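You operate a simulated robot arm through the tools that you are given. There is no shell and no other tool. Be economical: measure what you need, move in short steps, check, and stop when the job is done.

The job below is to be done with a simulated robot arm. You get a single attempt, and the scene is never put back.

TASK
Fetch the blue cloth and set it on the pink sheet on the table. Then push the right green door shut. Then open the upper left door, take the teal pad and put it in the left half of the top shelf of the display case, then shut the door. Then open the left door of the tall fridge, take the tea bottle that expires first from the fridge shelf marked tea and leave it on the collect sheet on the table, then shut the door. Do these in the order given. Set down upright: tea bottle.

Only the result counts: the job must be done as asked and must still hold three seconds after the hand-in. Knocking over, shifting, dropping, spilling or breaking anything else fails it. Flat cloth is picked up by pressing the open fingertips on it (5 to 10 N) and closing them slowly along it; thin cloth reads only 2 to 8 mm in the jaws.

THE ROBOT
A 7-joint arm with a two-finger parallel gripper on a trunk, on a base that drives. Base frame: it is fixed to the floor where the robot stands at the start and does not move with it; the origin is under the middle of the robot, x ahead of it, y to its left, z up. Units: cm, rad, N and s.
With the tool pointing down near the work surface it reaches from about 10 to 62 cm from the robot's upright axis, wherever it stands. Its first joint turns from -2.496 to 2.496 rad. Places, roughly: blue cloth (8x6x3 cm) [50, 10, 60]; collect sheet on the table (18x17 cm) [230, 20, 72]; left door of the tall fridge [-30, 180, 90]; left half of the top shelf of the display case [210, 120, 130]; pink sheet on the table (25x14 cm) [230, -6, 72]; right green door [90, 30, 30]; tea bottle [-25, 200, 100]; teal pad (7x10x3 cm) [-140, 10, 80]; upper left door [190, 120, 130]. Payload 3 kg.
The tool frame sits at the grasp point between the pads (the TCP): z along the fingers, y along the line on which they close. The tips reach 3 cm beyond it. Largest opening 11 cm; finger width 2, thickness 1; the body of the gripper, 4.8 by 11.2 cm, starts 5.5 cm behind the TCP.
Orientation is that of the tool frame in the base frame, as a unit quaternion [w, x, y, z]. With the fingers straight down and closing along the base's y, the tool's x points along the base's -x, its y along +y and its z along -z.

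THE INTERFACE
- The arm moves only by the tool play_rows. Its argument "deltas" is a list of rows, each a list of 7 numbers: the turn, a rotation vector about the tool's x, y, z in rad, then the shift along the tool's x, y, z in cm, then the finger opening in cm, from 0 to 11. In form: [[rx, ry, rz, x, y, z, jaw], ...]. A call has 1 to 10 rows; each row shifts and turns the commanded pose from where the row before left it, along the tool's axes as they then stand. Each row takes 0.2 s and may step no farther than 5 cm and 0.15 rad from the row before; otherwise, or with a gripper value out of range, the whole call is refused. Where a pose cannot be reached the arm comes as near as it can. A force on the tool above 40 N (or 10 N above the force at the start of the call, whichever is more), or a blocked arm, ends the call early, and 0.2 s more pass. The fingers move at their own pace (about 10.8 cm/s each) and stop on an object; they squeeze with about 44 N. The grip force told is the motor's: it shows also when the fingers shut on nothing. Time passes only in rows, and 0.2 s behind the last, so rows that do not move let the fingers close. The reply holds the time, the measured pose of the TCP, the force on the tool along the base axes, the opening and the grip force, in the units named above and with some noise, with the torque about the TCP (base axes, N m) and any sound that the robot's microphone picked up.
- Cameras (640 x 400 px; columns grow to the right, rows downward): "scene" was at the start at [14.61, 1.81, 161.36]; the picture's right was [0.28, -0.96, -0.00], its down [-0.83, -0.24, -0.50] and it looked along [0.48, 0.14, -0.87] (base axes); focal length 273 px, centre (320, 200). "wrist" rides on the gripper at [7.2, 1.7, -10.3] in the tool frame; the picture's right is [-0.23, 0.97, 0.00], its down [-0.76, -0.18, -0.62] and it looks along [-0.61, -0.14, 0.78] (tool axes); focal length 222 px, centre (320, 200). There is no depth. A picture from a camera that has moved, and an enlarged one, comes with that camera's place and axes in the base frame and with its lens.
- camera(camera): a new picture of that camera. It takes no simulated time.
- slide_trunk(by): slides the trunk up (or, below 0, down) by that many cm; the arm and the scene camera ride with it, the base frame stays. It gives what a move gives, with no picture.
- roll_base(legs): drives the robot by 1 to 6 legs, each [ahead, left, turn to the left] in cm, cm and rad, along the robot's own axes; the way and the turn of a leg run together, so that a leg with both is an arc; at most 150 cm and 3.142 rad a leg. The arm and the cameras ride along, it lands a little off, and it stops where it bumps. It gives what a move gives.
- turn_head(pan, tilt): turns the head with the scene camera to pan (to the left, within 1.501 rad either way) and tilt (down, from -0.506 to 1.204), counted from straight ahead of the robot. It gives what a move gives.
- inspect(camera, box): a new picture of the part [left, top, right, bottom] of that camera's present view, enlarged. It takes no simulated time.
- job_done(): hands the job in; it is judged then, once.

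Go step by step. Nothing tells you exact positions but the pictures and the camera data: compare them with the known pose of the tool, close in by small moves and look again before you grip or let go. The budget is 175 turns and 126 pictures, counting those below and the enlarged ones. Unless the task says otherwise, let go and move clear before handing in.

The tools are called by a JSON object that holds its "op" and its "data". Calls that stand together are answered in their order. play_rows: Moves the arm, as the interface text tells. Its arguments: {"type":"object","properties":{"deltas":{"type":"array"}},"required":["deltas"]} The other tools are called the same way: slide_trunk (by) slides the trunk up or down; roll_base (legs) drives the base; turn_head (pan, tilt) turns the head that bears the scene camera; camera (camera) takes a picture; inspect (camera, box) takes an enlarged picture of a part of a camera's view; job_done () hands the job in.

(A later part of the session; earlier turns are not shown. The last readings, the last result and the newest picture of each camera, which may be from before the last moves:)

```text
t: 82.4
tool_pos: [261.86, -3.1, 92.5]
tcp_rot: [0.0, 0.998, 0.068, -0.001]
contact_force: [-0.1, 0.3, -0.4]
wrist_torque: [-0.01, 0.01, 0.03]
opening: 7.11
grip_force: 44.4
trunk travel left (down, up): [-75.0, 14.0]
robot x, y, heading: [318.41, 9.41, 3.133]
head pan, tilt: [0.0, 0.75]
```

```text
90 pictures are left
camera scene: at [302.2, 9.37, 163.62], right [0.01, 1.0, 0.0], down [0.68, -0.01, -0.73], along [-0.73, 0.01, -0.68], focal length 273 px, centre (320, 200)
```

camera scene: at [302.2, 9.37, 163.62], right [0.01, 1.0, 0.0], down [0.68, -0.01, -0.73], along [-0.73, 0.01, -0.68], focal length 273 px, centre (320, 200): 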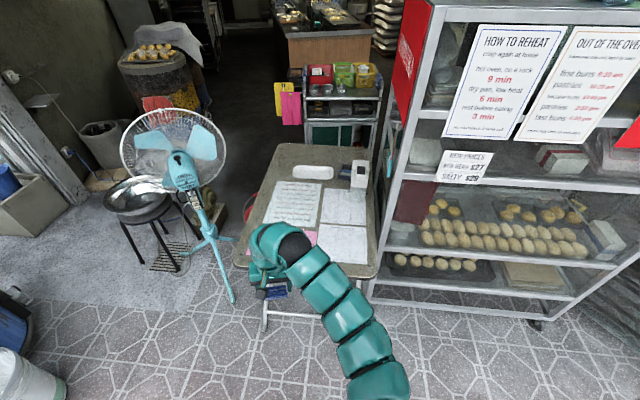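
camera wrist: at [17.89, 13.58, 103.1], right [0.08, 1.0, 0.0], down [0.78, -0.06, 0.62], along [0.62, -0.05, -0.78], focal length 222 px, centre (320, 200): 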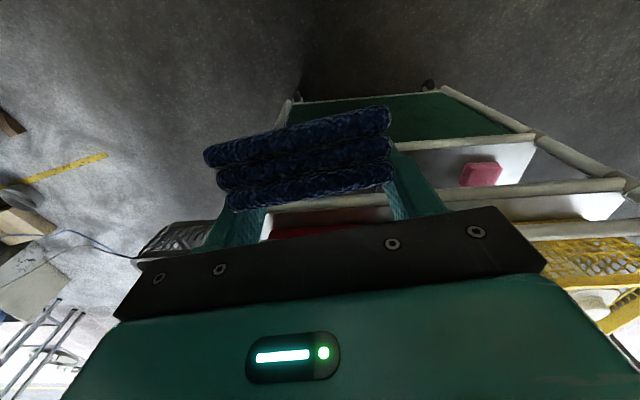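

{"op": "camera", "data": {"camera": "wrist"}}

{"op": "inspect", "data": {"camera": "scene", "box": [220, 120, 420, 320]}}

```text
89 pictures are left
camera wrist: at [269.34, -3.75, 103.04], right [-0.09, -1.0, 0.0], down [-0.78, 0.07, 0.62], along [-0.62, 0.06, -0.78], focal length 222 px, centre (320, 200)
```

wrist: 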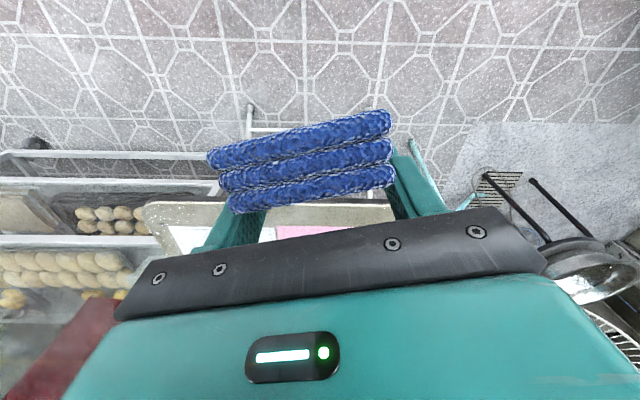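

```text
2.00 times, centred on (320, 220) of scene
camera zoom: at [302.2, 9.37, 163.62], right [0.01, 1.0, 0.0], down [0.68, -0.01, -0.73], along [-0.73, 0.01, -0.68], focal length 546 px, centre (320, 160)
```

zoom: 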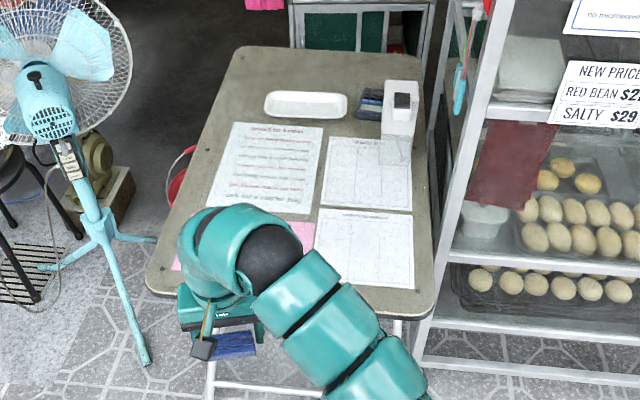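

{"op": "slide_trunk", "data": {"by": 13}}

{"op": "roll_base", "data": {"legs": [[29, 0, 0]]}}

{"op": "play_rows", "data": {"deltas": [[0, 0, 0, 0, 0, 4, 5], [0, -0.14, 0, 0, 0, 0, 5], [0, -0.14, 0, 0, 0, 0, 5], [0, -0.14, 0, 0, 0, 0, 5], [0, -0.14, 0, 0, 0, 0, 5], [0, -0.14, 0, 0, 0, 0, 5], [0, -0.14, 0, 0, 0, 0, 5], [0, -0.14, 0, 0, 0, 0, 5]]}}

{"op": "camera", "data": {"camera": "wrist"}}

```text
t: 84.0
tool_pos: [261.82, -3.06, 105.61]
tcp_rot: [0.0, 0.998, 0.068, -0.001]
contact_force: [-0.1, -0.3, -0.3]
wrist_torque: [-0.02, 0.01, -0.04]
opening: 7.11
grip_force: 44.4
trunk travel left (down, up): [-88.0, 1.0]
robot x, y, heading: [318.47, 9.25, 3.131]
head pan, tilt: [0.0, 0.75]
```

```text
t: 86.0
tool_pos: [233.07, -2.86, 105.53]
tcp_rot: [0.0, 0.998, 0.067, 0.0]
contact_force: [-0.4, -0.6, -0.3]
wrist_torque: [0.01, 0.04, -0.01]
opening: 7.09
grip_force: 43.9
trunk travel left (down, up): [-88.0, 1.0]
robot x, y, heading: [289.21, 9.16, 3.128]
head pan, tilt: [0.0, 0.75]
```

```text
t: 87.8
tool_pos: [227.25, -7.21, 98.16]
tcp_rot: [0.033, 0.88, 0.06, -0.47]
contact_force: [-0.1, 0.3, -0.4]
wrist_torque: [0.02, 0.01, 0.02]
opening: 7.1
grip_force: 44.0
out of reach, approached as far as the arm can: row 2, 3, 4, 5, 6, 7
trunk travel left (down, up): [-88.0, 1.0]
robot x, y, heading: [289.45, 9.19, 3.129]
head pan, tilt: [0.0, 0.75]
```

```text
87 pictures are left
camera wrist: at [240.11, -7.13, 97.98], right [0.01, -0.98, 0.19], down [0.07, 0.19, 0.98], along [-1.0, 0.01, 0.07], focal length 222 px, centre (320, 200)
```

wrist: 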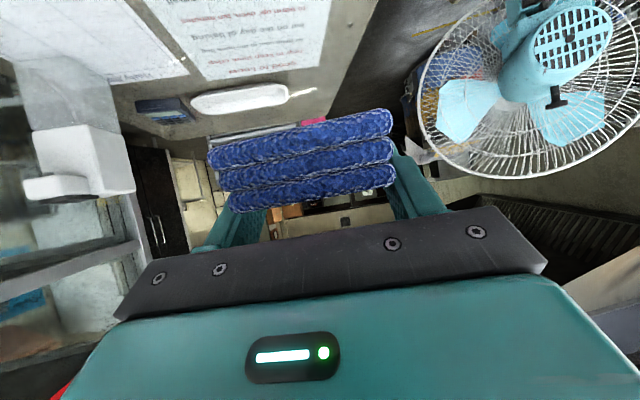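

{"op": "play_rows", "data": {"deltas": [[0, 0, 0, 3.84, -0.07, 1.46, 5], [0, 0, 0, 3.84, -0.07, 1.46, 5], [0, 0, 0, 3.84, -0.07, 1.46, 5], [0, 0, 0, 3.84, -0.07, 1.46, 5]]}}

{"op": "camera", "data": {"camera": "wrist"}}

{"op": "inspect", "data": {"camera": "scene", "box": [220, 180, 420, 380]}}

```text
t: 88.8
tool_pos: [230.89, -6.42, 82.16]
tcp_rot: [0.032, 0.879, 0.058, -0.472]
contact_force: [0.4, 0.2, -0.7]
wrist_torque: [-0.01, 0.02, -0.05]
opening: 7.08
grip_force: 44.2
trunk travel left (down, up): [-88.0, 1.0]
robot x, y, heading: [289.41, 9.48, 3.129]
head pan, tilt: [0.0, 0.75]
```

```text
86 pictures are left
camera wrist: at [243.73, -6.41, 81.99], right [0.0, -0.98, 0.19], down [0.07, 0.19, 0.98], along [-1.0, 0.01, 0.07], focal length 222 px, centre (320, 200)
```

wrist: 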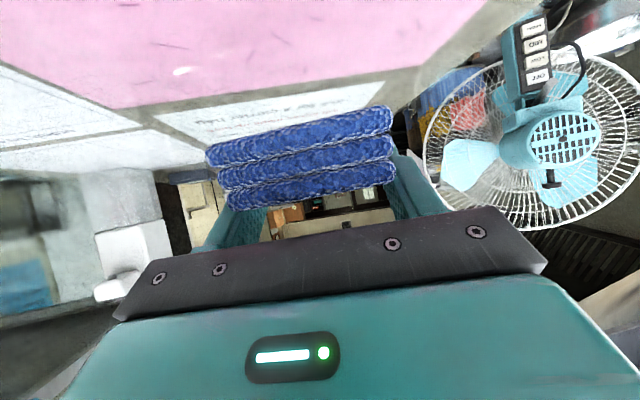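

```text
2.00 times, centred on (320, 280) of scene
camera zoom: at [273.52, 9.6, 176.63], right [0.01, 1.0, 0.0], down [0.68, -0.01, -0.73], along [-0.73, 0.01, -0.68], focal length 546 px, centre (320, 40)
```

zoom: 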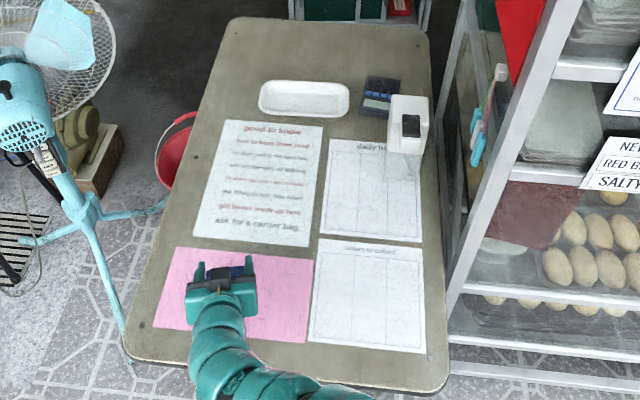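

{"op": "play_rows", "data": {"deltas": [[0, 0, 0, 2.5, -0.08, 1.07, 5], [0, 0, 0, 2.2, -0.08, 0.9, 5]]}}

{"op": "camera", "data": {"camera": "wrist"}}

```text
t: 89.4
tool_pos: [231.94, -6.26, 77.32]
tcp_rot: [0.032, 0.88, 0.058, -0.47]
contact_force: [0.1, 0.6, -0.4]
wrist_torque: [-0.04, 0.03, 0.01]
opening: 7.07
grip_force: 44.1
trunk travel left (down, up): [-88.0, 1.0]
robot x, y, heading: [289.71, 9.75, 3.13]
head pan, tilt: [0.0, 0.75]
```

```text
84 pictures are left
camera wrist: at [244.65, -6.2, 77.06], right [0.01, -0.98, 0.19], down [0.07, 0.19, 0.98], along [-1.0, 0.01, 0.07], focal length 222 px, centre (320, 200)
```

wrist: 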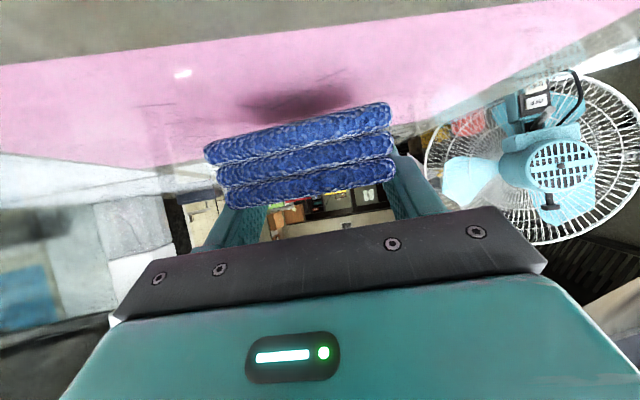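

{"op": "play_rows", "data": {"deltas": [[0, 0, 0, 0.42, 0, 0.28, 5], [0, 0, 0, 0.42, 0, 0.28, 5], [0, 0, 0, 0.42, 0, 0.28, 5]]}}

```text
t: 90.0
tool_pos: [231.39, -6.34, 76.89]
tcp_rot: [0.034, 0.876, 0.058, -0.478]
contact_force: [6.9, 1.4, 25.4]
wrist_torque: [-0.11, -0.09, -0.08]
opening: 7.12
grip_force: 43.8
trunk travel left (down, up): [-88.0, 1.0]
robot x, y, heading: [289.52, 9.59, 3.134]
head pan, tilt: [0.0, 0.75]
stopped in row 3: the force on the tool passed its limit at 48 N (the readings are from after the stop); the commanded pose is now the measured one
```

{"op": "play_rows", "data": {"deltas": [[0, 0, 0, -0.2, 0, -0.14, 7.1], [0, 0, 0, 0, 0, 0, 8.5], [0, 0, 0, 0, 0, 0, 11], [0, 0, 0, 0, 0, 0, 11]]}}

{"op": "camera", "data": {"camera": "wrist"}}

```text
t: 91.0
tool_pos: [231.55, -6.33, 76.73]
tcp_rot: [0.033, 0.877, 0.059, -0.475]
contact_force: [-0.7, -0.5, 0.9]
wrist_torque: [0.04, 0.0, 0.03]
opening: 11.0
grip_force: 0.0
trunk travel left (down, up): [-88.0, 1.0]
robot x, y, heading: [289.59, 9.71, 3.132]
head pan, tilt: [0.0, 0.75]
```

```text
83 pictures are left
camera wrist: at [244.27, -6.24, 76.4], right [0.01, -0.98, 0.19], down [0.08, 0.19, 0.98], along [-1.0, 0.01, 0.08], focal length 222 px, centre (320, 200)
```

wrist: 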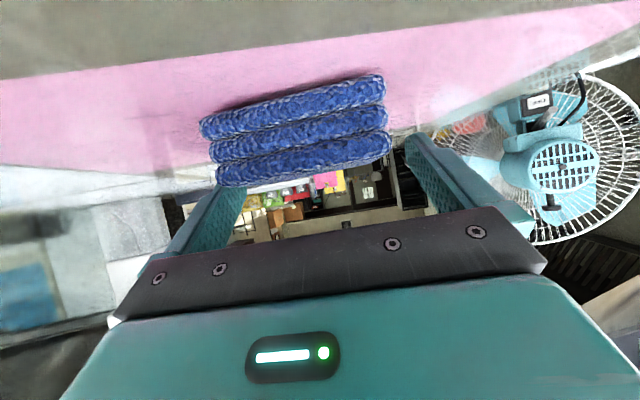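

{"op": "play_rows", "data": {"deltas": [[0, 0, 0, -2, 0, -1.35, 11], [0, 0, 0, -4.1, 0, -2.75, 11], [0, 0, 0, -4.1, 0, -2.75, 11], [0, 0, 0, -4.1, 0, -2.75, 11]]}}

{"op": "roll_base", "data": {"legs": [[-40, 0, 0]]}}

{"op": "camera", "data": {"camera": "scene"}}

```text
t: 92.0
tool_pos: [231.85, -6.19, 93.88]
tcp_rot: [0.033, 0.878, 0.059, -0.475]
contact_force: [0.1, -0.3, -0.5]
wrist_torque: [0.0, 0.0, 0.01]
opening: 11.0
grip_force: 0.0
trunk travel left (down, up): [-88.0, 1.0]
robot x, y, heading: [289.61, 9.39, 3.133]
head pan, tilt: [0.0, 0.75]
```

```text
t: 94.5
tool_pos: [271.59, -6.52, 93.89]
tcp_rot: [0.031, 0.877, 0.056, -0.475]
contact_force: [-0.3, -0.7, 0.4]
wrist_torque: [0.02, 0.01, 0.01]
opening: 11.0
grip_force: 0.0
trunk travel left (down, up): [-88.0, 1.0]
robot x, y, heading: [329.36, 9.1, 3.123]
head pan, tilt: [0.0, 0.75]
```

```text
82 pictures are left
camera scene: at [313.38, 9.26, 176.63], right [0.01, 1.0, 0.0], down [0.68, -0.01, -0.73], along [-0.73, 0.01, -0.68], focal length 273 px, centre (320, 200)
```

scene: 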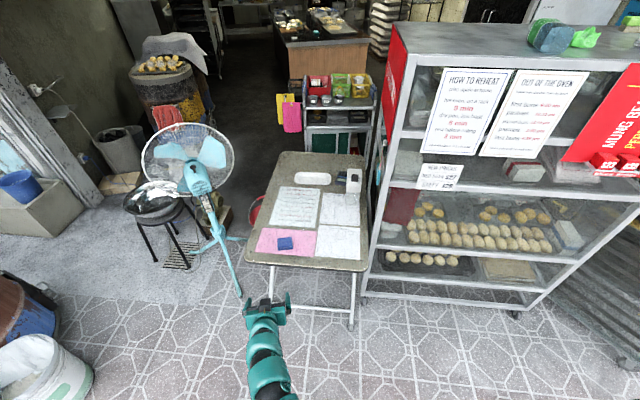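

{"op": "inspect", "data": {"camera": "scene", "box": [270, 60, 400, 160]}}

```text
4.00 times, centred on (335, 110) of scene
camera zoom: at [313.38, 9.26, 176.63], right [0.01, 1.0, 0.0], down [0.68, -0.01, -0.73], along [-0.73, 0.01, -0.68], focal length 1092 px, centre (260, 560)
```

zoom: 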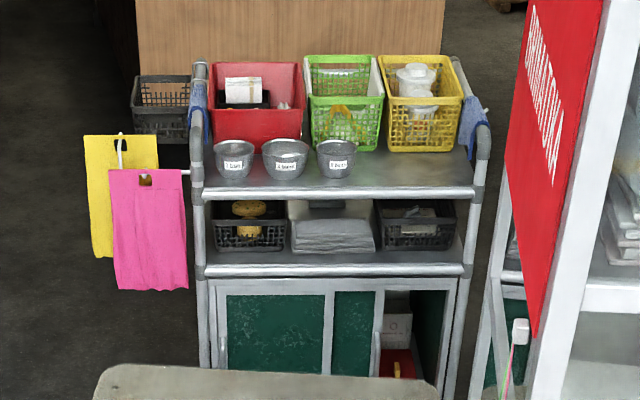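

{"op": "roll_base", "data": {"legs": [[-26, -121, 0.018], [15, -132, 0], [148, 0, 0], [85, 100, 0], [0, 0, 1.75]]}}

{"op": "turn_head", "data": {"pan": -0.2, "tilt": 0.75}}

{"op": "camera", "data": {"camera": "scene"}}

```text
t: 124.4
tool_pos: [138.8, 107.56, 93.93]
tcp_rot: [0.391, 0.505, 0.719, -0.273]
contact_force: [-0.1, 0.1, 1.5]
wrist_torque: [0.0, -0.03, -0.02]
opening: 11.0
grip_force: 0.1
trunk travel left (down, up): [-88.0, 1.0]
robot x, y, heading: [111.5, 160.59, -1.367]
head pan, tilt: [0.0, 0.75]
```

```text
t: 125.2
tool_pos: [138.92, 107.53, 93.85]
tcp_rot: [0.389, 0.506, 0.719, -0.274]
contact_force: [-0.1, -0.1, -0.2]
wrist_torque: [0.01, -0.01, 0.0]
opening: 11.0
grip_force: 0.0
trunk travel left (down, up): [-88.0, 1.0]
robot x, y, heading: [111.32, 160.76, -1.368]
head pan, tilt: [-0.201, 0.75]
```

```text
80 pictures are left
camera scene: at [113.18, 144.51, 176.62], right [-1.0, 0.0, 0.0], down [0.0, 0.68, -0.73], along [0.0, -0.73, -0.68], focal length 273 px, centre (320, 200)
```

scene: 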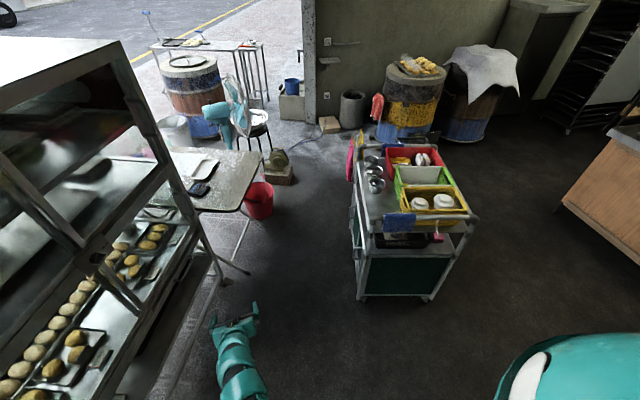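

{"op": "inspect", "data": {"camera": "scene", "box": [310, 140, 480, 310]}}

```text
2.35 times, centred on (395, 225) of scene
camera zoom: at [113.18, 144.51, 176.62], right [-1.0, 0.0, 0.0], down [0.0, 0.68, -0.73], along [0.0, -0.73, -0.68], focal length 642 px, centre (144, 141)
```

zoom: 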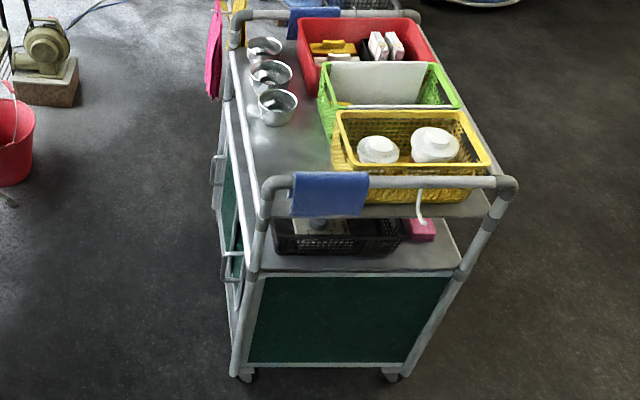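

{"op": "roll_base", "data": {"legs": [[0, 0, -0.73], [14.6, 35.9, 0], [42, 19, 0]]}}

{"op": "turn_head", "data": {"pan": -0.3, "tilt": 1.0}}

{"op": "camera", "data": {"camera": "scene"}}

```text
t: 131.9
tool_pos: [114.65, 26.09, 93.79]
tcp_rot: [0.265, 0.73, 0.49, -0.395]
contact_force: [-1.4, -0.5, -0.7]
wrist_torque: [-0.02, -0.01, 0.0]
opening: 10.99
grip_force: 0.0
trunk travel left (down, up): [-88.0, 1.0]
robot x, y, heading: [129.73, 84.29, -2.103]
head pan, tilt: [-0.201, 0.75]
```

```text
t: 132.7
tool_pos: [114.63, 26.1, 93.91]
tcp_rot: [0.265, 0.731, 0.489, -0.396]
contact_force: [-1.3, 0.1, -0.2]
wrist_torque: [0.01, 0.0, 0.01]
opening: 10.97
grip_force: 0.1
trunk travel left (down, up): [-88.0, 1.0]
robot x, y, heading: [129.85, 84.02, -2.108]
head pan, tilt: [-0.3, 1.0]
```

```text
78 pictures are left
camera scene: at [120.79, 72.39, 174.71], right [-0.67, 0.74, 0.0], down [0.62, 0.57, -0.54], along [-0.4, -0.36, -0.84], focal length 273 px, centre (320, 200)
```

scene: 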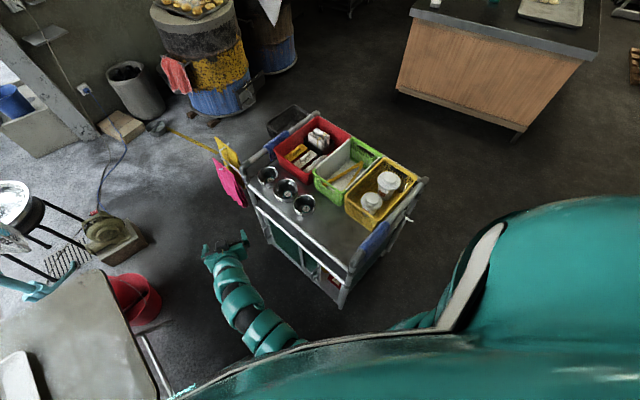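

{"op": "slide_trunk", "data": {"by": -52}}

{"op": "inspect", "data": {"camera": "scene", "box": [180, 120, 460, 330]}}

{"op": "camera", "data": {"camera": "wrist"}}

```text
refused: -52 is not a number from -40 to 40
```

```text
1.90 times, centred on (320, 225) of scene
camera zoom: at [120.79, 72.39, 174.71], right [-0.67, 0.74, 0.0], down [0.62, 0.57, -0.54], along [-0.4, -0.36, -0.84], focal length 520 px, centre (320, 152)
```

zoom: 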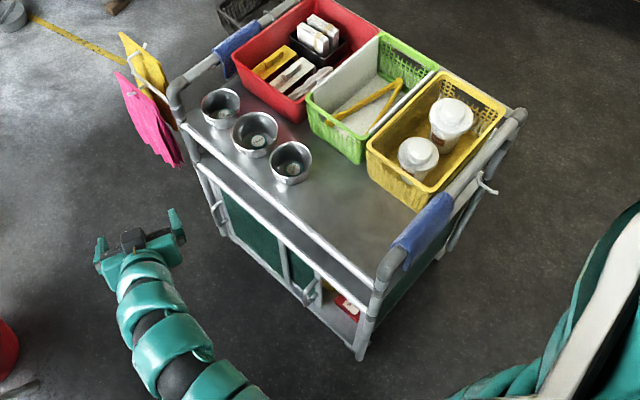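

```text
76 pictures are left
camera wrist: at [121.01, 37.16, 93.55], right [0.85, -0.48, 0.19], down [-0.12, 0.17, 0.98], along [-0.51, -0.86, 0.08], focal length 222 px, centre (320, 200)
```

wrist: 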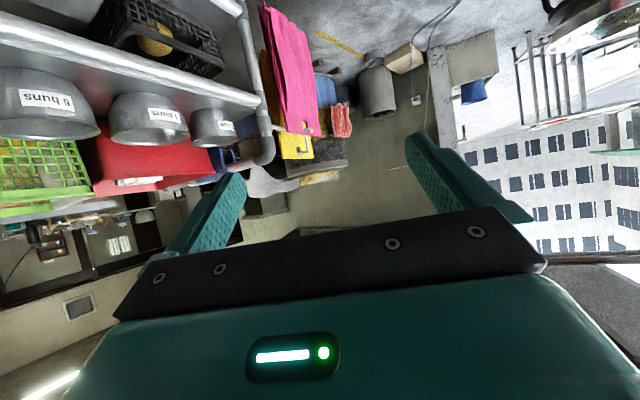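

{"op": "slide_trunk", "data": {"by": -40}}

{"op": "slide_trunk", "data": {"by": -14}}

{"op": "play_rows", "data": {"deltas": [[0, 0, 0, 0, 0, 0, 6], [0, 0, 0, 0, 0, 0, 1], [0, 0, 0, 0, 0, 0, 1]]}}

{"op": "camera", "data": {"camera": "scene"}}

```text
t: 136.5
tool_pos: [114.56, 26.08, 53.92]
tcp_rot: [0.266, 0.73, 0.491, -0.395]
contact_force: [0.4, 0.3, -0.6]
wrist_torque: [-0.03, -0.01, -0.03]
opening: 11.0
grip_force: 0.2
trunk travel left (down, up): [-48.0, 41.0]
robot x, y, heading: [129.75, 84.03, -2.101]
head pan, tilt: [-0.3, 1.0]
```

```text
t: 138.2
tool_pos: [114.58, 26.12, 39.78]
tcp_rot: [0.266, 0.73, 0.49, -0.395]
contact_force: [-0.1, 0.1, 0.0]
wrist_torque: [0.0, -0.01, 0.02]
opening: 10.99
grip_force: 0.2
trunk travel left (down, up): [-34.0, 55.0]
robot x, y, heading: [129.45, 84.29, -2.101]
head pan, tilt: [-0.3, 1.0]
```

```text
t: 139.0
tool_pos: [114.61, 26.02, 39.84]
tcp_rot: [0.265, 0.731, 0.49, -0.395]
contact_force: [0.2, 0.2, -0.5]
wrist_torque: [0.04, 0.0, 0.0]
opening: 1.0
grip_force: 0.0
trunk travel left (down, up): [-34.0, 55.0]
robot x, y, heading: [129.72, 83.98, -2.103]
head pan, tilt: [-0.3, 1.0]
```

```text
75 pictures are left
camera scene: at [120.8, 72.39, 120.7], right [-0.67, 0.74, 0.0], down [0.62, 0.57, -0.54], along [-0.4, -0.36, -0.84], focal length 273 px, centre (320, 200)
```

scene: 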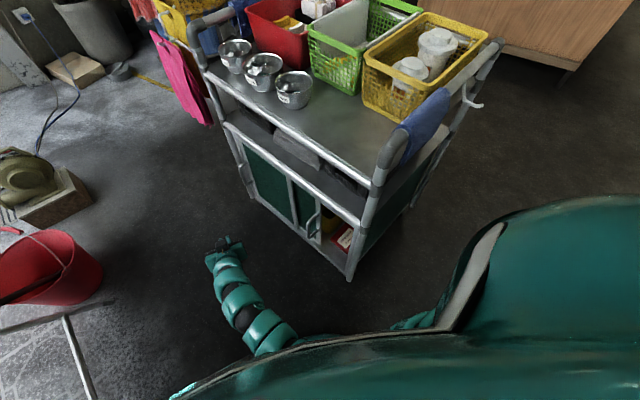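

{"op": "play_rows", "data": {"deltas": [[0.1245, 0, 0.0836, 0, 0, 0, 1], [0.1245, 0, 0.0836, 0, 0, 0, 1], [0.1245, 0, 0.0836, 0, 0, 0, 1], [0.1245, 0, 0.0836, 0, 0, 0, 1], [0.1245, 0, 0.0836, 0, 0, 0, 1]]}}

{"op": "camera", "data": {"camera": "wrist"}}

{"op": "camera", "data": {"camera": "scene"}}

```text
t: 140.2
tool_pos: [114.63, 26.01, 39.93]
tcp_rot: [0.106, 0.86, 0.185, -0.463]
contact_force: [-1.1, -0.7, 0.3]
wrist_torque: [-0.01, -0.01, 0.01]
opening: 1.0
grip_force: 0.0
trunk travel left (down, up): [-34.0, 55.0]
robot x, y, heading: [129.93, 83.63, -2.104]
head pan, tilt: [-0.3, 1.0]
```

```text
74 pictures are left
camera wrist: at [126.83, 29.85, 39.64], right [0.29, -0.94, 0.2], down [0.01, 0.21, 0.98], along [-0.96, -0.28, 0.08], focal length 222 px, centre (320, 200)
```

wrist: 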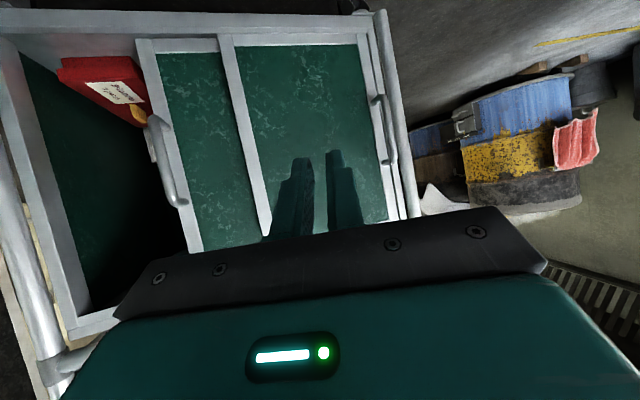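

```text
73 pictures are left
camera scene: at [120.79, 72.39, 120.7], right [-0.67, 0.74, 0.0], down [0.62, 0.57, -0.54], along [-0.4, -0.36, -0.84], focal length 273 px, centre (320, 200)
```

scene: 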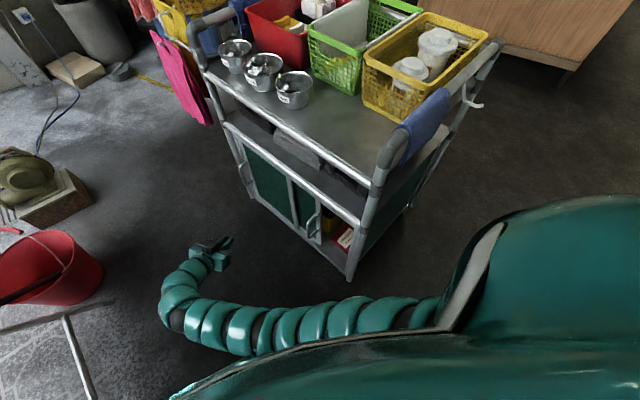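

{"op": "play_rows", "data": {"deltas": [[0.1245, 0, 0.0836, 0, 0, 0, 1], [0.1245, 0, 0.0836, 0, 0, 0, 1], [0, 0, 0, -1.25, -2.65, 3.78, 1], [0, 0, 0, -1.25, -2.65, 3.78, 1], [0, 0, 0, -1.25, -2.65, 3.78, 1], [0, 0, 0, -1.25, -2.65, 3.78, 1]]}}

{"op": "camera", "data": {"camera": "wrist"}}

```text
t: 141.6
tool_pos: [97.8, 34.83, 35.65]
tcp_rot: [0.037, 0.88, 0.056, -0.471]
contact_force: [-0.5, 0.0, -0.1]
wrist_torque: [0.0, 0.01, 0.02]
opening: 1.0
grip_force: 0.1
out of reach, approached as far as the arm can: row 2
trunk travel left (down, up): [-34.0, 55.0]
robot x, y, heading: [129.88, 84.17, -2.103]
head pan, tilt: [-0.3, 1.0]
```

```text
72 pictures are left
camera wrist: at [110.51, 34.97, 35.41], right [0.0, -0.98, 0.2], down [0.07, 0.2, 0.98], along [-1.0, 0.01, 0.07], focal length 222 px, centre (320, 200)
```

wrist: 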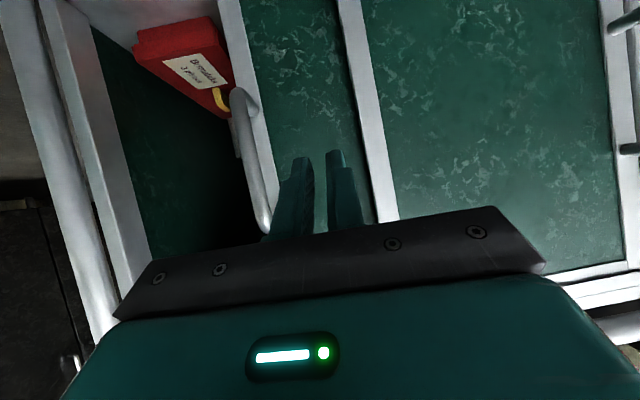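

{"op": "play_rows", "data": {"deltas": [[0, 0, 0, -0.35, -0.33, 1.4, 1], [0, 0, 0, -0.35, -0.33, 1.4, 1], [0, 0, 0, 0.22, -1.45, -0.33, 1], [0, 0, 0, 0.22, -1.45, -0.33, 1], [0, 0, 0, 0.22, -1.45, -0.33, 1], [0, 0, 0, 0.22, -1.45, -0.33, 1]]}}

{"op": "camera", "data": {"camera": "wrist"}}

```text
t: 143.0
tool_pos: [95.87, 41.14, 34.66]
tcp_rot: [0.035, 0.879, 0.055, -0.472]
contact_force: [-0.7, 0.9, 0.0]
wrist_torque: [-0.01, -0.01, 0.03]
opening: 1.01
grip_force: 0.1
trunk travel left (down, up): [-34.0, 55.0]
robot x, y, heading: [129.71, 84.06, -2.103]
head pan, tilt: [-0.3, 1.0]
```

```text
71 pictures are left
camera wrist: at [108.56, 41.28, 34.36], right [0.0, -0.98, 0.2], down [0.07, 0.2, 0.98], along [-1.0, 0.01, 0.07], focal length 222 px, centre (320, 200)
```

wrist: 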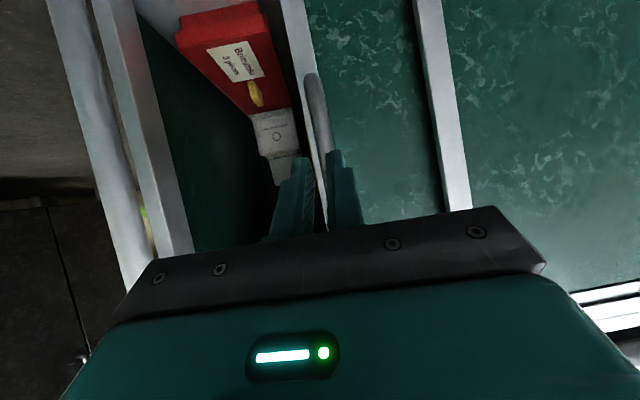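

{"op": "play_rows", "data": {"deltas": [[0, 0, 0, -0.4, 2.9, 0.66, 1], [0, 0, 0, -0.4, 2.9, 0.66, 1], [0, 0, 0, -0.5, -0.15, 1.0, 1], [0, 0, 0, -0.5, -0.15, 1.0, 1]]}}

{"op": "camera", "data": {"camera": "wrist"}}

```text
t: 144.0
tool_pos: [92.76, 35.31, 34.49]
tcp_rot: [0.036, 0.879, 0.055, -0.472]
contact_force: [0.2, 0.0, 0.1]
wrist_torque: [0.0, 0.03, -0.01]
opening: 0.99
grip_force: 0.1
trunk travel left (down, up): [-34.0, 55.0]
robot x, y, heading: [129.96, 83.92, -2.105]
head pan, tilt: [-0.3, 1.0]
```

```text
70 pictures are left
camera wrist: at [105.57, 35.3, 34.18], right [0.0, -0.98, 0.2], down [0.07, 0.2, 0.98], along [-1.0, 0.01, 0.07], focal length 222 px, centre (320, 200)
```

wrist: 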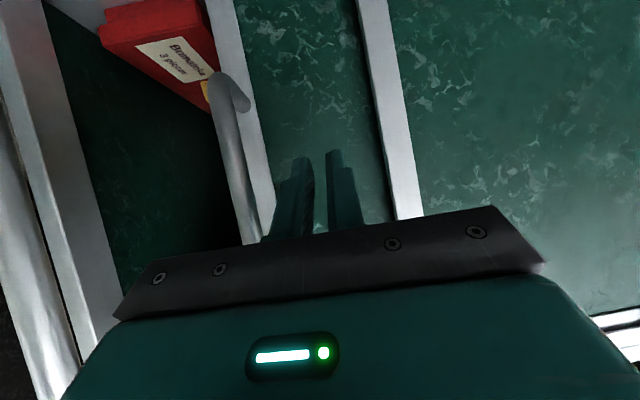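

{"op": "play_rows", "data": {"deltas": [[0, 0, 0, -0.5, -0.12, 0.75, 1], [0, 0, 0, -0.5, -0.12, 0.75, 1], [0, 0, 0, 0.22, -1.45, -0.33, 1], [0, 0, 0, 0.22, -1.45, -0.33, 1], [0, 0, 0, 0.22, -1.45, -0.33, 1], [0, 0, 0, 0.22, -1.45, -0.33, 1], [0, 0, 0, 0.22, -1.45, -0.33, 1], [0, 0, 0, 0.22, -1.45, -0.33, 1]]}}

{"op": "camera", "data": {"camera": "wrist"}}

```text
t: 145.8
tool_pos: [92.2, 44.25, 34.25]
tcp_rot: [0.035, 0.88, 0.056, -0.471]
contact_force: [0.4, 0.5, 0.1]
wrist_torque: [0.0, 0.0, 0.02]
opening: 1.0
grip_force: 0.0
trunk travel left (down, up): [-34.0, 55.0]
robot x, y, heading: [129.83, 84.04, -2.108]
head pan, tilt: [-0.3, 1.0]
```

```text
69 pictures are left
camera wrist: at [104.97, 44.36, 33.95], right [0.0, -0.98, 0.2], down [0.07, 0.2, 0.98], along [-1.0, 0.01, 0.07], focal length 222 px, centre (320, 200)
```

wrist: 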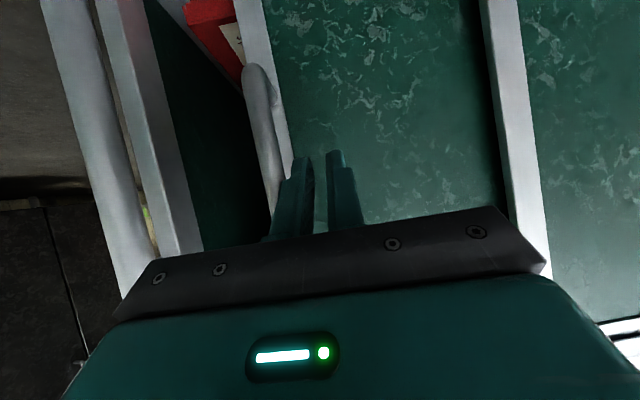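

{"op": "play_rows", "data": {"deltas": [[0, 0, 0, 0.22, -1.45, -0.33, 1], [0, 0, 0, 0.22, -1.45, -0.33, 1], [0, 0, 0, 0.22, -1.45, -0.33, 1], [0, 0, 0, 0.15, -0.97, -0.22, 1], [0, 0, 0, 0.07, -0.5, -0.11, 1]]}}

{"op": "camera", "data": {"camera": "wrist"}}

```text
t: 147.0
tool_pos: [92.96, 50.25, 34.13]
tcp_rot: [0.035, 0.879, 0.054, -0.472]
contact_force: [-0.6, -1.4, 0.1]
wrist_torque: [0.01, -0.02, 0.05]
opening: 0.96
grip_force: 0.0
trunk travel left (down, up): [-34.0, 55.0]
robot x, y, heading: [129.97, 84.06, -2.111]
head pan, tilt: [-0.3, 1.0]
```

```text
68 pictures are left
camera wrist: at [105.79, 50.3, 33.92], right [0.0, -0.98, 0.2], down [0.07, 0.2, 0.98], along [-1.0, 0.01, 0.07], focal length 222 px, centre (320, 200)
```

wrist: 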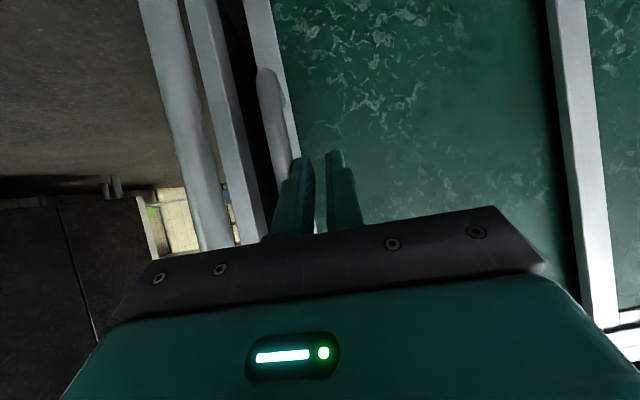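

{"op": "play_rows", "data": {"deltas": [[0, 0, 0, 0.11, -0.7, -0.16, 1], [0, 0, 0, 0.11, -0.7, -0.16, 1], [0, 0, 0, 0.06, -0.4, -0.09, 1]]}}

{"op": "camera", "data": {"camera": "wrist"}}

```text
t: 147.8
tool_pos: [93.35, 52.13, 34.12]
tcp_rot: [0.037, 0.879, 0.056, -0.473]
contact_force: [-0.1, -0.9, -0.3]
wrist_torque: [0.02, 0.01, 0.05]
opening: 0.94
grip_force: 0.0
trunk travel left (down, up): [-34.0, 55.0]
robot x, y, heading: [129.81, 84.03, -2.104]
head pan, tilt: [-0.3, 1.0]
```

```text
67 pictures are left
camera wrist: at [106.02, 52.05, 33.94], right [0.0, -0.98, 0.2], down [0.07, 0.2, 0.98], along [-1.0, 0.01, 0.07], focal length 222 px, centre (320, 200)
```

wrist: 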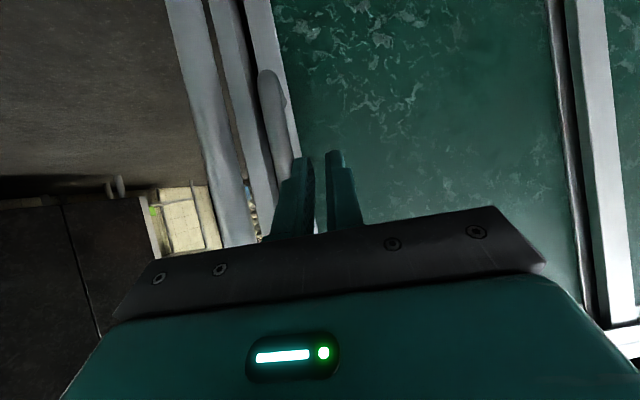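

{"op": "play_rows", "data": {"deltas": [[0, 0, 0, 0.05, -0.3, -0.07, 1], [0, 0, 0, 0.05, -0.3, -0.07, 1]]}}

{"op": "inspect", "data": {"camera": "wrist", "box": [150, 0, 390, 150]}}

```text
t: 148.4
tool_pos: [93.37, 52.62, 34.23]
tcp_rot: [0.037, 0.879, 0.056, -0.472]
contact_force: [-0.6, -1.4, 0.6]
wrist_torque: [-0.01, 0.04, 0.06]
opening: 0.94
grip_force: 0.0
trunk travel left (down, up): [-34.0, 55.0]
robot x, y, heading: [129.7, 83.9, -2.112]
head pan, tilt: [-0.3, 1.0]
```

```text
2.67 times, centred on (270, 75) of wrist
camera zoom: at [106.11, 52.65, 33.95], right [0.0, -0.98, 0.2], down [0.07, 0.2, 0.98], along [-1.0, 0.01, 0.07], focal length 592 px, centre (453, 533)
```

zoom: 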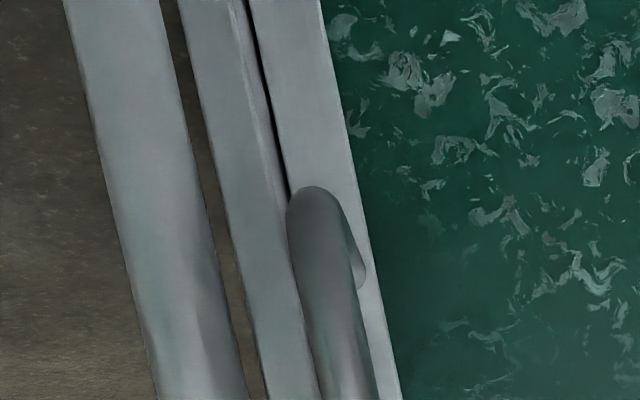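

Only a thin slit is left; I push on gently until the stop is felt.

{"op": "play_rows", "data": {"deltas": [[0, 0, 0, 0.04, -0.25, -0.05, 1], [0, 0, 0, 0.04, -0.25, -0.05, 1], [0, 0, 0, 0, 0, 0, 1]]}}

{"op": "inspect", "data": {"camera": "wrist", "box": [150, 0, 390, 150]}}

```text
t: 149.2
tool_pos: [93.48, 53.04, 34.07]
tcp_rot: [0.039, 0.879, 0.057, -0.472]
contact_force: [-4.5, -16.4, 4.3]
wrist_torque: [0.01, 0.1, 0.35]
opening: 0.24
grip_force: 0.0
trunk travel left (down, up): [-34.0, 55.0]
robot x, y, heading: [129.9, 83.78, -2.106]
head pan, tilt: [-0.3, 1.0]
```

```text
2.67 times, centred on (270, 75) of wrist
camera zoom: at [106.19, 53.09, 33.94], right [0.01, -0.98, 0.2], down [0.07, 0.2, 0.98], along [-1.0, 0.01, 0.07], focal length 592 px, centre (453, 533)
```

zoom: 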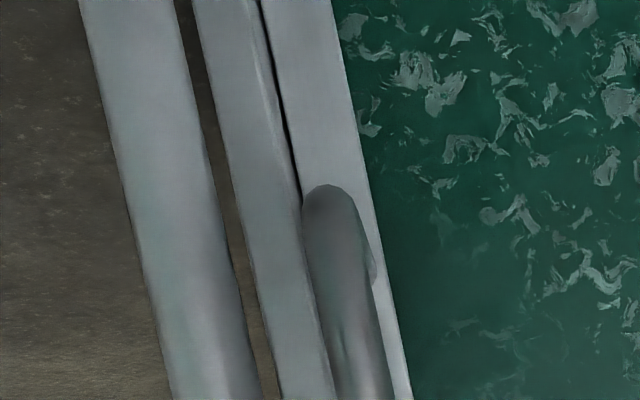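

{"op": "play_rows", "data": {"deltas": [[0, 0, 0, -0.1, 1.0, 0.2, 1], [0, 0, 0, 2.7, 0.6, -4.0, 1], [0, 0, 0, 2.7, 0.6, -4.0, 1], [0, 0, 0, 2.7, 0.6, -4.0, 1]]}}

{"op": "camera", "data": {"camera": "wrist"}}

```text
t: 150.2
tool_pos: [107.88, 52.31, 34.2]
tcp_rot: [0.037, 0.879, 0.056, -0.472]
contact_force: [0.0, 0.1, 0.0]
wrist_torque: [-0.02, 0.02, 0.02]
opening: 1.02
grip_force: 0.0
trunk travel left (down, up): [-34.0, 55.0]
robot x, y, heading: [130.25, 83.76, -2.108]
head pan, tilt: [-0.3, 1.0]
```

```text
64 pictures are left
camera wrist: at [120.65, 52.38, 33.84], right [0.0, -0.98, 0.2], down [0.07, 0.2, 0.98], along [-1.0, 0.01, 0.07], focal length 222 px, centre (320, 200)
```

wrist: 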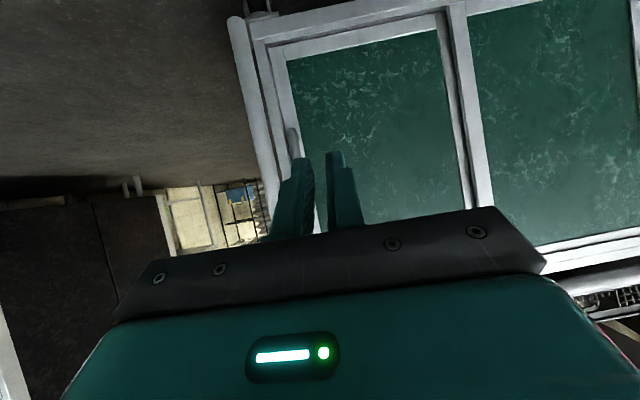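

{"op": "slide_trunk", "data": {"by": 40}}

{"op": "roll_base", "data": {"legs": [[-44, -43.5, 0], [0, 0, 2.108]]}}

{"op": "turn_head", "data": {"pan": -0.1, "tilt": 0.35}}

{"op": "camera", "data": {"camera": "scene"}}

```text
t: 154.0
tool_pos: [107.77, 52.46, 74.06]
tcp_rot: [0.036, 0.879, 0.055, -0.472]
contact_force: [-0.4, -0.5, 0.2]
wrist_torque: [-0.01, -0.02, 0.03]
opening: 0.98
grip_force: 0.0
trunk travel left (down, up): [-74.0, 15.0]
robot x, y, heading: [130.04, 83.67, -2.103]
head pan, tilt: [-0.3, 1.0]
```

```text
t: 162.5
tool_pos: [152.86, 141.58, 74.06]
tcp_rot: [0.429, 0.384, 0.792, -0.201]
contact_force: [-0.2, 0.0, 0.4]
wrist_torque: [-0.03, 0.0, 0.0]
opening: 1.0
grip_force: 0.0
trunk travel left (down, up): [-74.0, 15.0]
robot x, y, heading: [114.44, 144.01, 0.012]
head pan, tilt: [-0.3, 1.0]
```

```text
t: 163.6
tool_pos: [152.79, 141.59, 73.95]
tcp_rot: [0.428, 0.385, 0.793, -0.2]
contact_force: [0.1, -0.1, 0.1]
wrist_torque: [0.02, 0.02, 0.04]
opening: 1.0
grip_force: 0.1
trunk travel left (down, up): [-74.0, 15.0]
robot x, y, heading: [113.93, 143.72, 0.012]
head pan, tilt: [-0.099, 0.351]
```

```text
63 pictures are left
camera scene: at [131.92, 143.21, 166.17], right [-0.09, -1.0, 0.0], down [-0.34, 0.03, -0.94], along [0.94, -0.08, -0.34], focal length 273 px, centre (320, 200)
```

scene: 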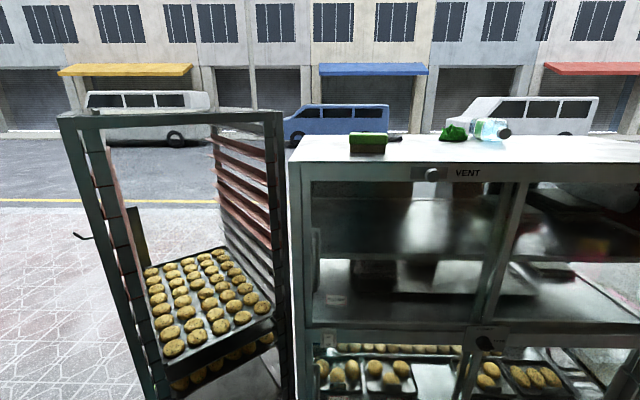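

{"op": "inspect", "data": {"camera": "scene", "box": [280, 120, 600, 400]}}

```text
1.43 times, centred on (440, 260) of scene
camera zoom: at [131.92, 143.21, 166.17], right [-0.09, -1.0, 0.0], down [-0.34, 0.03, -0.94], along [0.94, -0.08, -0.34], focal length 390 px, centre (149, 114)
```

zoom: 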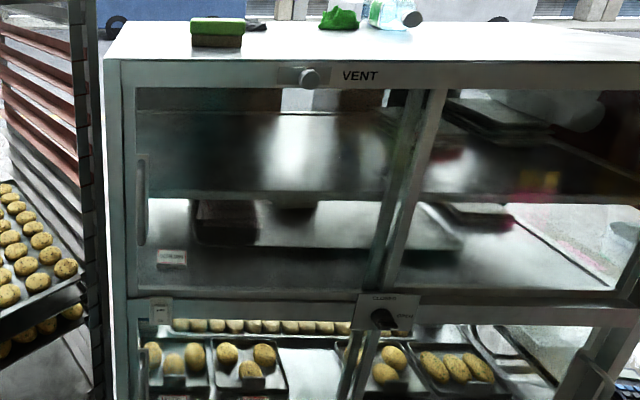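

{"op": "inspect", "data": {"camera": "scene", "box": [440, 300, 560, 370]}}

{"op": "inspect", "data": {"camera": "scene", "box": [290, 160, 410, 360]}}

```text
5.33 times, centred on (500, 335) of scene
camera zoom: at [131.92, 143.21, 166.17], right [-0.09, -1.0, 0.0], down [-0.34, 0.03, -0.94], along [0.94, -0.08, -0.34], focal length 1456 px, centre (-640, -520)
```

zoom: 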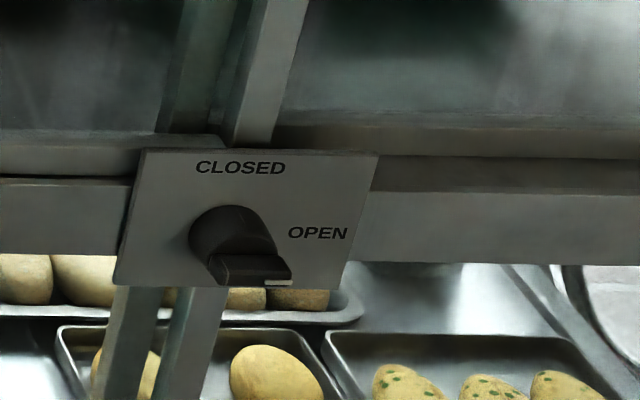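

```text
2.00 times, centred on (350, 260) of scene
camera zoom: at [131.92, 143.21, 166.17], right [-0.09, -1.0, 0.0], down [-0.34, 0.03, -0.94], along [0.94, -0.08, -0.34], focal length 546 px, centre (260, 80)
```

zoom: 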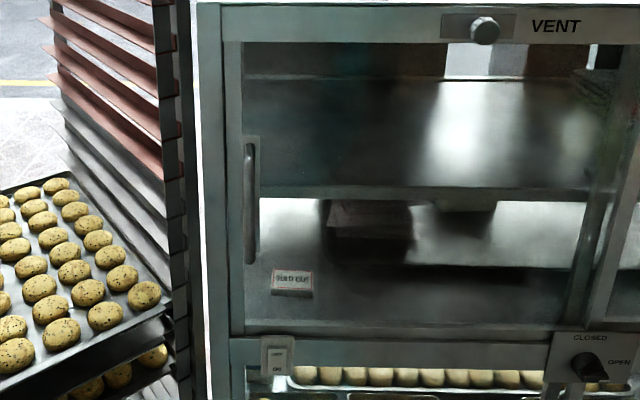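

{"op": "slide_trunk", "data": {"by": 15}}

{"op": "play_rows", "data": {"deltas": [[-0.1245, 0, -0.0836, 0, 0, 0, 1], [-0.1245, 0, -0.0836, 0, 0, 0, 1], [-0.1245, 0, -0.0836, 0, 0, 0, 1], [-0.1245, 0, -0.0836, 0, 0, 0, 1], [-0.1245, 0, -0.0836, 0, 0, 0, 2], [-0.1245, 0, -0.0836, 0, 0, 0, 4]]}}

{"op": "play_rows", "data": {"deltas": [[0, 0, 0, -4, 0, -2.7, 4], [0, 0, 0, -4, 0, -2.7, 4], [0, 0, 0, -4, 0, -2.7, 4], [0, 0, 0, -4, 0, -2.7, 4], [0, 0, 0, -4, 0, -2.7, 4]]}}

```text
t: 165.3
tool_pos: [152.99, 141.48, 89.04]
tcp_rot: [0.428, 0.383, 0.794, -0.199]
contact_force: [0.0, 0.7, -0.9]
wrist_torque: [0.0, -0.01, 0.03]
opening: 1.0
grip_force: 0.0
trunk travel left (down, up): [-89.0, 0.0]
robot x, y, heading: [114.11, 143.91, 0.009]
head pan, tilt: [-0.099, 0.351]
```

```text
t: 166.7
tool_pos: [152.72, 141.58, 88.98]
tcp_rot: [0.476, -0.003, 0.879, 0.003]
contact_force: [-0.6, 0.0, -0.8]
wrist_torque: [0.0, 0.01, 0.0]
opening: 3.98
grip_force: 0.2
trunk travel left (down, up): [-89.0, 0.0]
robot x, y, heading: [114.45, 144.0, 0.01]
head pan, tilt: [-0.099, 0.351]
```

```text
t: 167.9
tool_pos: [153.1, 144.51, 103.33]
tcp_rot: [0.475, -0.031, 0.879, -0.02]
contact_force: [0.0, 0.6, -0.5]
wrist_torque: [0.0, 0.02, 0.01]
opening: 3.97
grip_force: 0.0
out of reach, approached as far as the arm can: row 3, 4, 5
trunk travel left (down, up): [-89.0, 0.0]
robot x, y, heading: [114.71, 144.17, 0.012]
head pan, tilt: [-0.099, 0.351]
```

{"op": "play_rows", "data": {"deltas": [[0, 0, 0, -2.7, 0, 4.1, 4], [0, 0, 0, -2.7, 0, 4.1, 4], [0, 0, 0, -3.2, 0, 2.0, 4], [0, -0.13, 0, -2.5, 0, -1, 4], [0, -0.13, 0, -3, 0, -1, 4], [0, -0.13, 0, -3, 0, -1, 4]]}}

{"op": "play_rows", "data": {"deltas": [[0, 0, 0, -3.5, 0, 0, 4], [0, 0, 0, -3.5, 0, 0, 4], [0, 0, 0, -3.5, 0, 0, 4]]}}

```text
t: 169.3
tool_pos: [168.26, 146.1, 115.1]
tcp_rot: [0.639, -0.001, 0.769, 0.003]
contact_force: [0.0, 1.0, 0.0]
wrist_torque: [-0.01, 0.02, 0.02]
opening: 3.99
grip_force: 0.0
trunk travel left (down, up): [-89.0, 0.0]
robot x, y, heading: [114.2, 143.93, 0.014]
head pan, tilt: [-0.099, 0.351]
```

```text
t: 170.1
tool_pos: [169.44, 146.09, 122.2]
tcp_rot: [0.638, -0.001, 0.77, 0.002]
contact_force: [-0.2, -0.2, 0.4]
wrist_torque: [0.0, 0.01, -0.01]
opening: 3.99
grip_force: 0.0
out of reach, approached as far as the arm can: row 3
trunk travel left (down, up): [-89.0, 0.0]
robot x, y, heading: [114.54, 143.82, 0.011]
head pan, tilt: [-0.099, 0.351]
```

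{"op": "roll_base", "data": {"legs": [[8, -6.8, 0]]}}

{"op": "camera", "data": {"camera": "wrist"}}

```text
t: 171.3
tool_pos: [177.71, 139.48, 122.07]
tcp_rot: [0.637, -0.001, 0.771, 0.003]
contact_force: [-0.3, -0.5, -0.5]
wrist_torque: [0.0, 0.01, 0.03]
opening: 4.0
grip_force: 0.0
trunk travel left (down, up): [-89.0, 0.0]
robot x, y, heading: [122.41, 137.3, 0.004]
head pan, tilt: [-0.099, 0.351]
```

```text
59 pictures are left
camera wrist: at [166.28, 141.12, 117.07], right [0.04, 0.97, 0.23], down [-0.47, -0.18, 0.86], along [0.88, -0.14, 0.45], focal length 222 px, centre (320, 200)
```

wrist: 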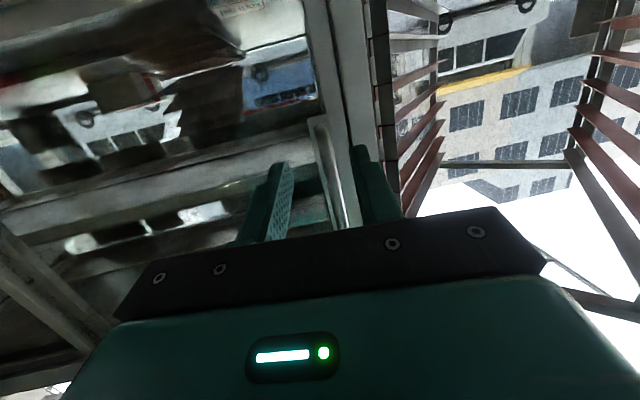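

{"op": "roll_base", "data": {"legs": [[6.0, 0.7, 0]]}}

{"op": "camera", "data": {"camera": "wrist"}}

```text
t: 172.2
tool_pos: [183.82, 140.21, 122.12]
tcp_rot: [0.637, -0.001, 0.771, 0.002]
contact_force: [-0.3, 1.4, -0.1]
wrist_torque: [0.0, 0.0, 0.01]
opening: 4.01
grip_force: 0.0
trunk travel left (down, up): [-89.0, 0.0]
robot x, y, heading: [128.64, 137.96, 0.004]
head pan, tilt: [-0.099, 0.351]
```

```text
58 pictures are left
camera wrist: at [172.36, 141.95, 117.02], right [0.04, 0.97, 0.23], down [-0.47, -0.18, 0.87], along [0.88, -0.14, 0.45], focal length 222 px, centre (320, 200)
```

wrist: 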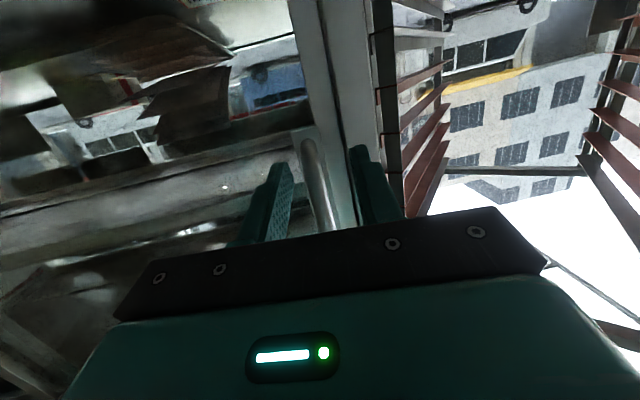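

{"op": "play_rows", "data": {"deltas": [[0, 0, 0, -0.23, 0, 1.23, 4], [0, 0, 0, -0.23, 0, 1.23, 4], [0, 0, 0, 0, 0, 0, 2], [0, 0, 0, 0, 0, 0, 0.5], [0, 0, 0, 0, 0, 0, 0.5]]}}

{"op": "camera", "data": {"camera": "wrist"}}

```text
t: 173.4
tool_pos: [186.16, 139.63, 122.04]
tcp_rot: [0.638, 0.002, 0.77, 0.002]
contact_force: [-0.7, -28.3, -1.2]
wrist_torque: [-0.2, 0.06, -0.83]
opening: 1.91
grip_force: 14.4
trunk travel left (down, up): [-89.0, 0.0]
robot x, y, heading: [128.37, 138.0, 0.012]
head pan, tilt: [-0.099, 0.351]
```

```text
57 pictures are left
camera wrist: at [174.68, 141.39, 117.11], right [0.04, 0.97, 0.23], down [-0.47, -0.18, 0.86], along [0.88, -0.14, 0.45], focal length 222 px, centre (320, 200)
```

wrist: 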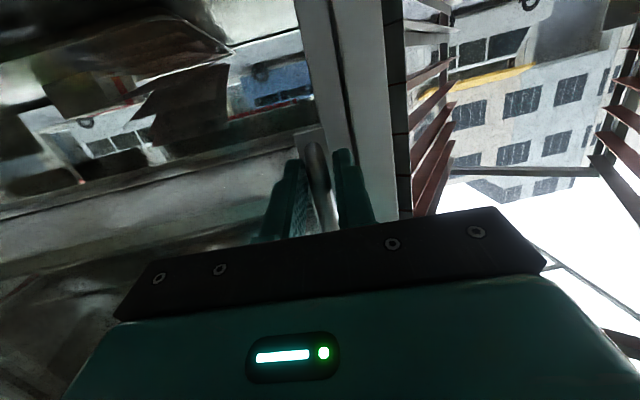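

{"op": "play_rows", "data": {"deltas": [[0, 0, 0, 0, -0.6, 0, 0.5], [0, 0, 0, 0, -0.8, 0, 0.5], [0, 0, 0, 0, -0.8, 0, 0.5]]}}

```text
t: 174.2
tool_pos: [185.92, 138.02, 122.19]
tcp_rot: [0.638, -0.002, 0.77, 0.003]
contact_force: [-4.8, 2.6, 5.2]
wrist_torque: [-0.56, -0.84, -0.48]
opening: 1.57
grip_force: 45.4
trunk travel left (down, up): [-89.0, 0.0]
robot x, y, heading: [128.63, 137.92, 0.015]
head pan, tilt: [-0.099, 0.351]
```

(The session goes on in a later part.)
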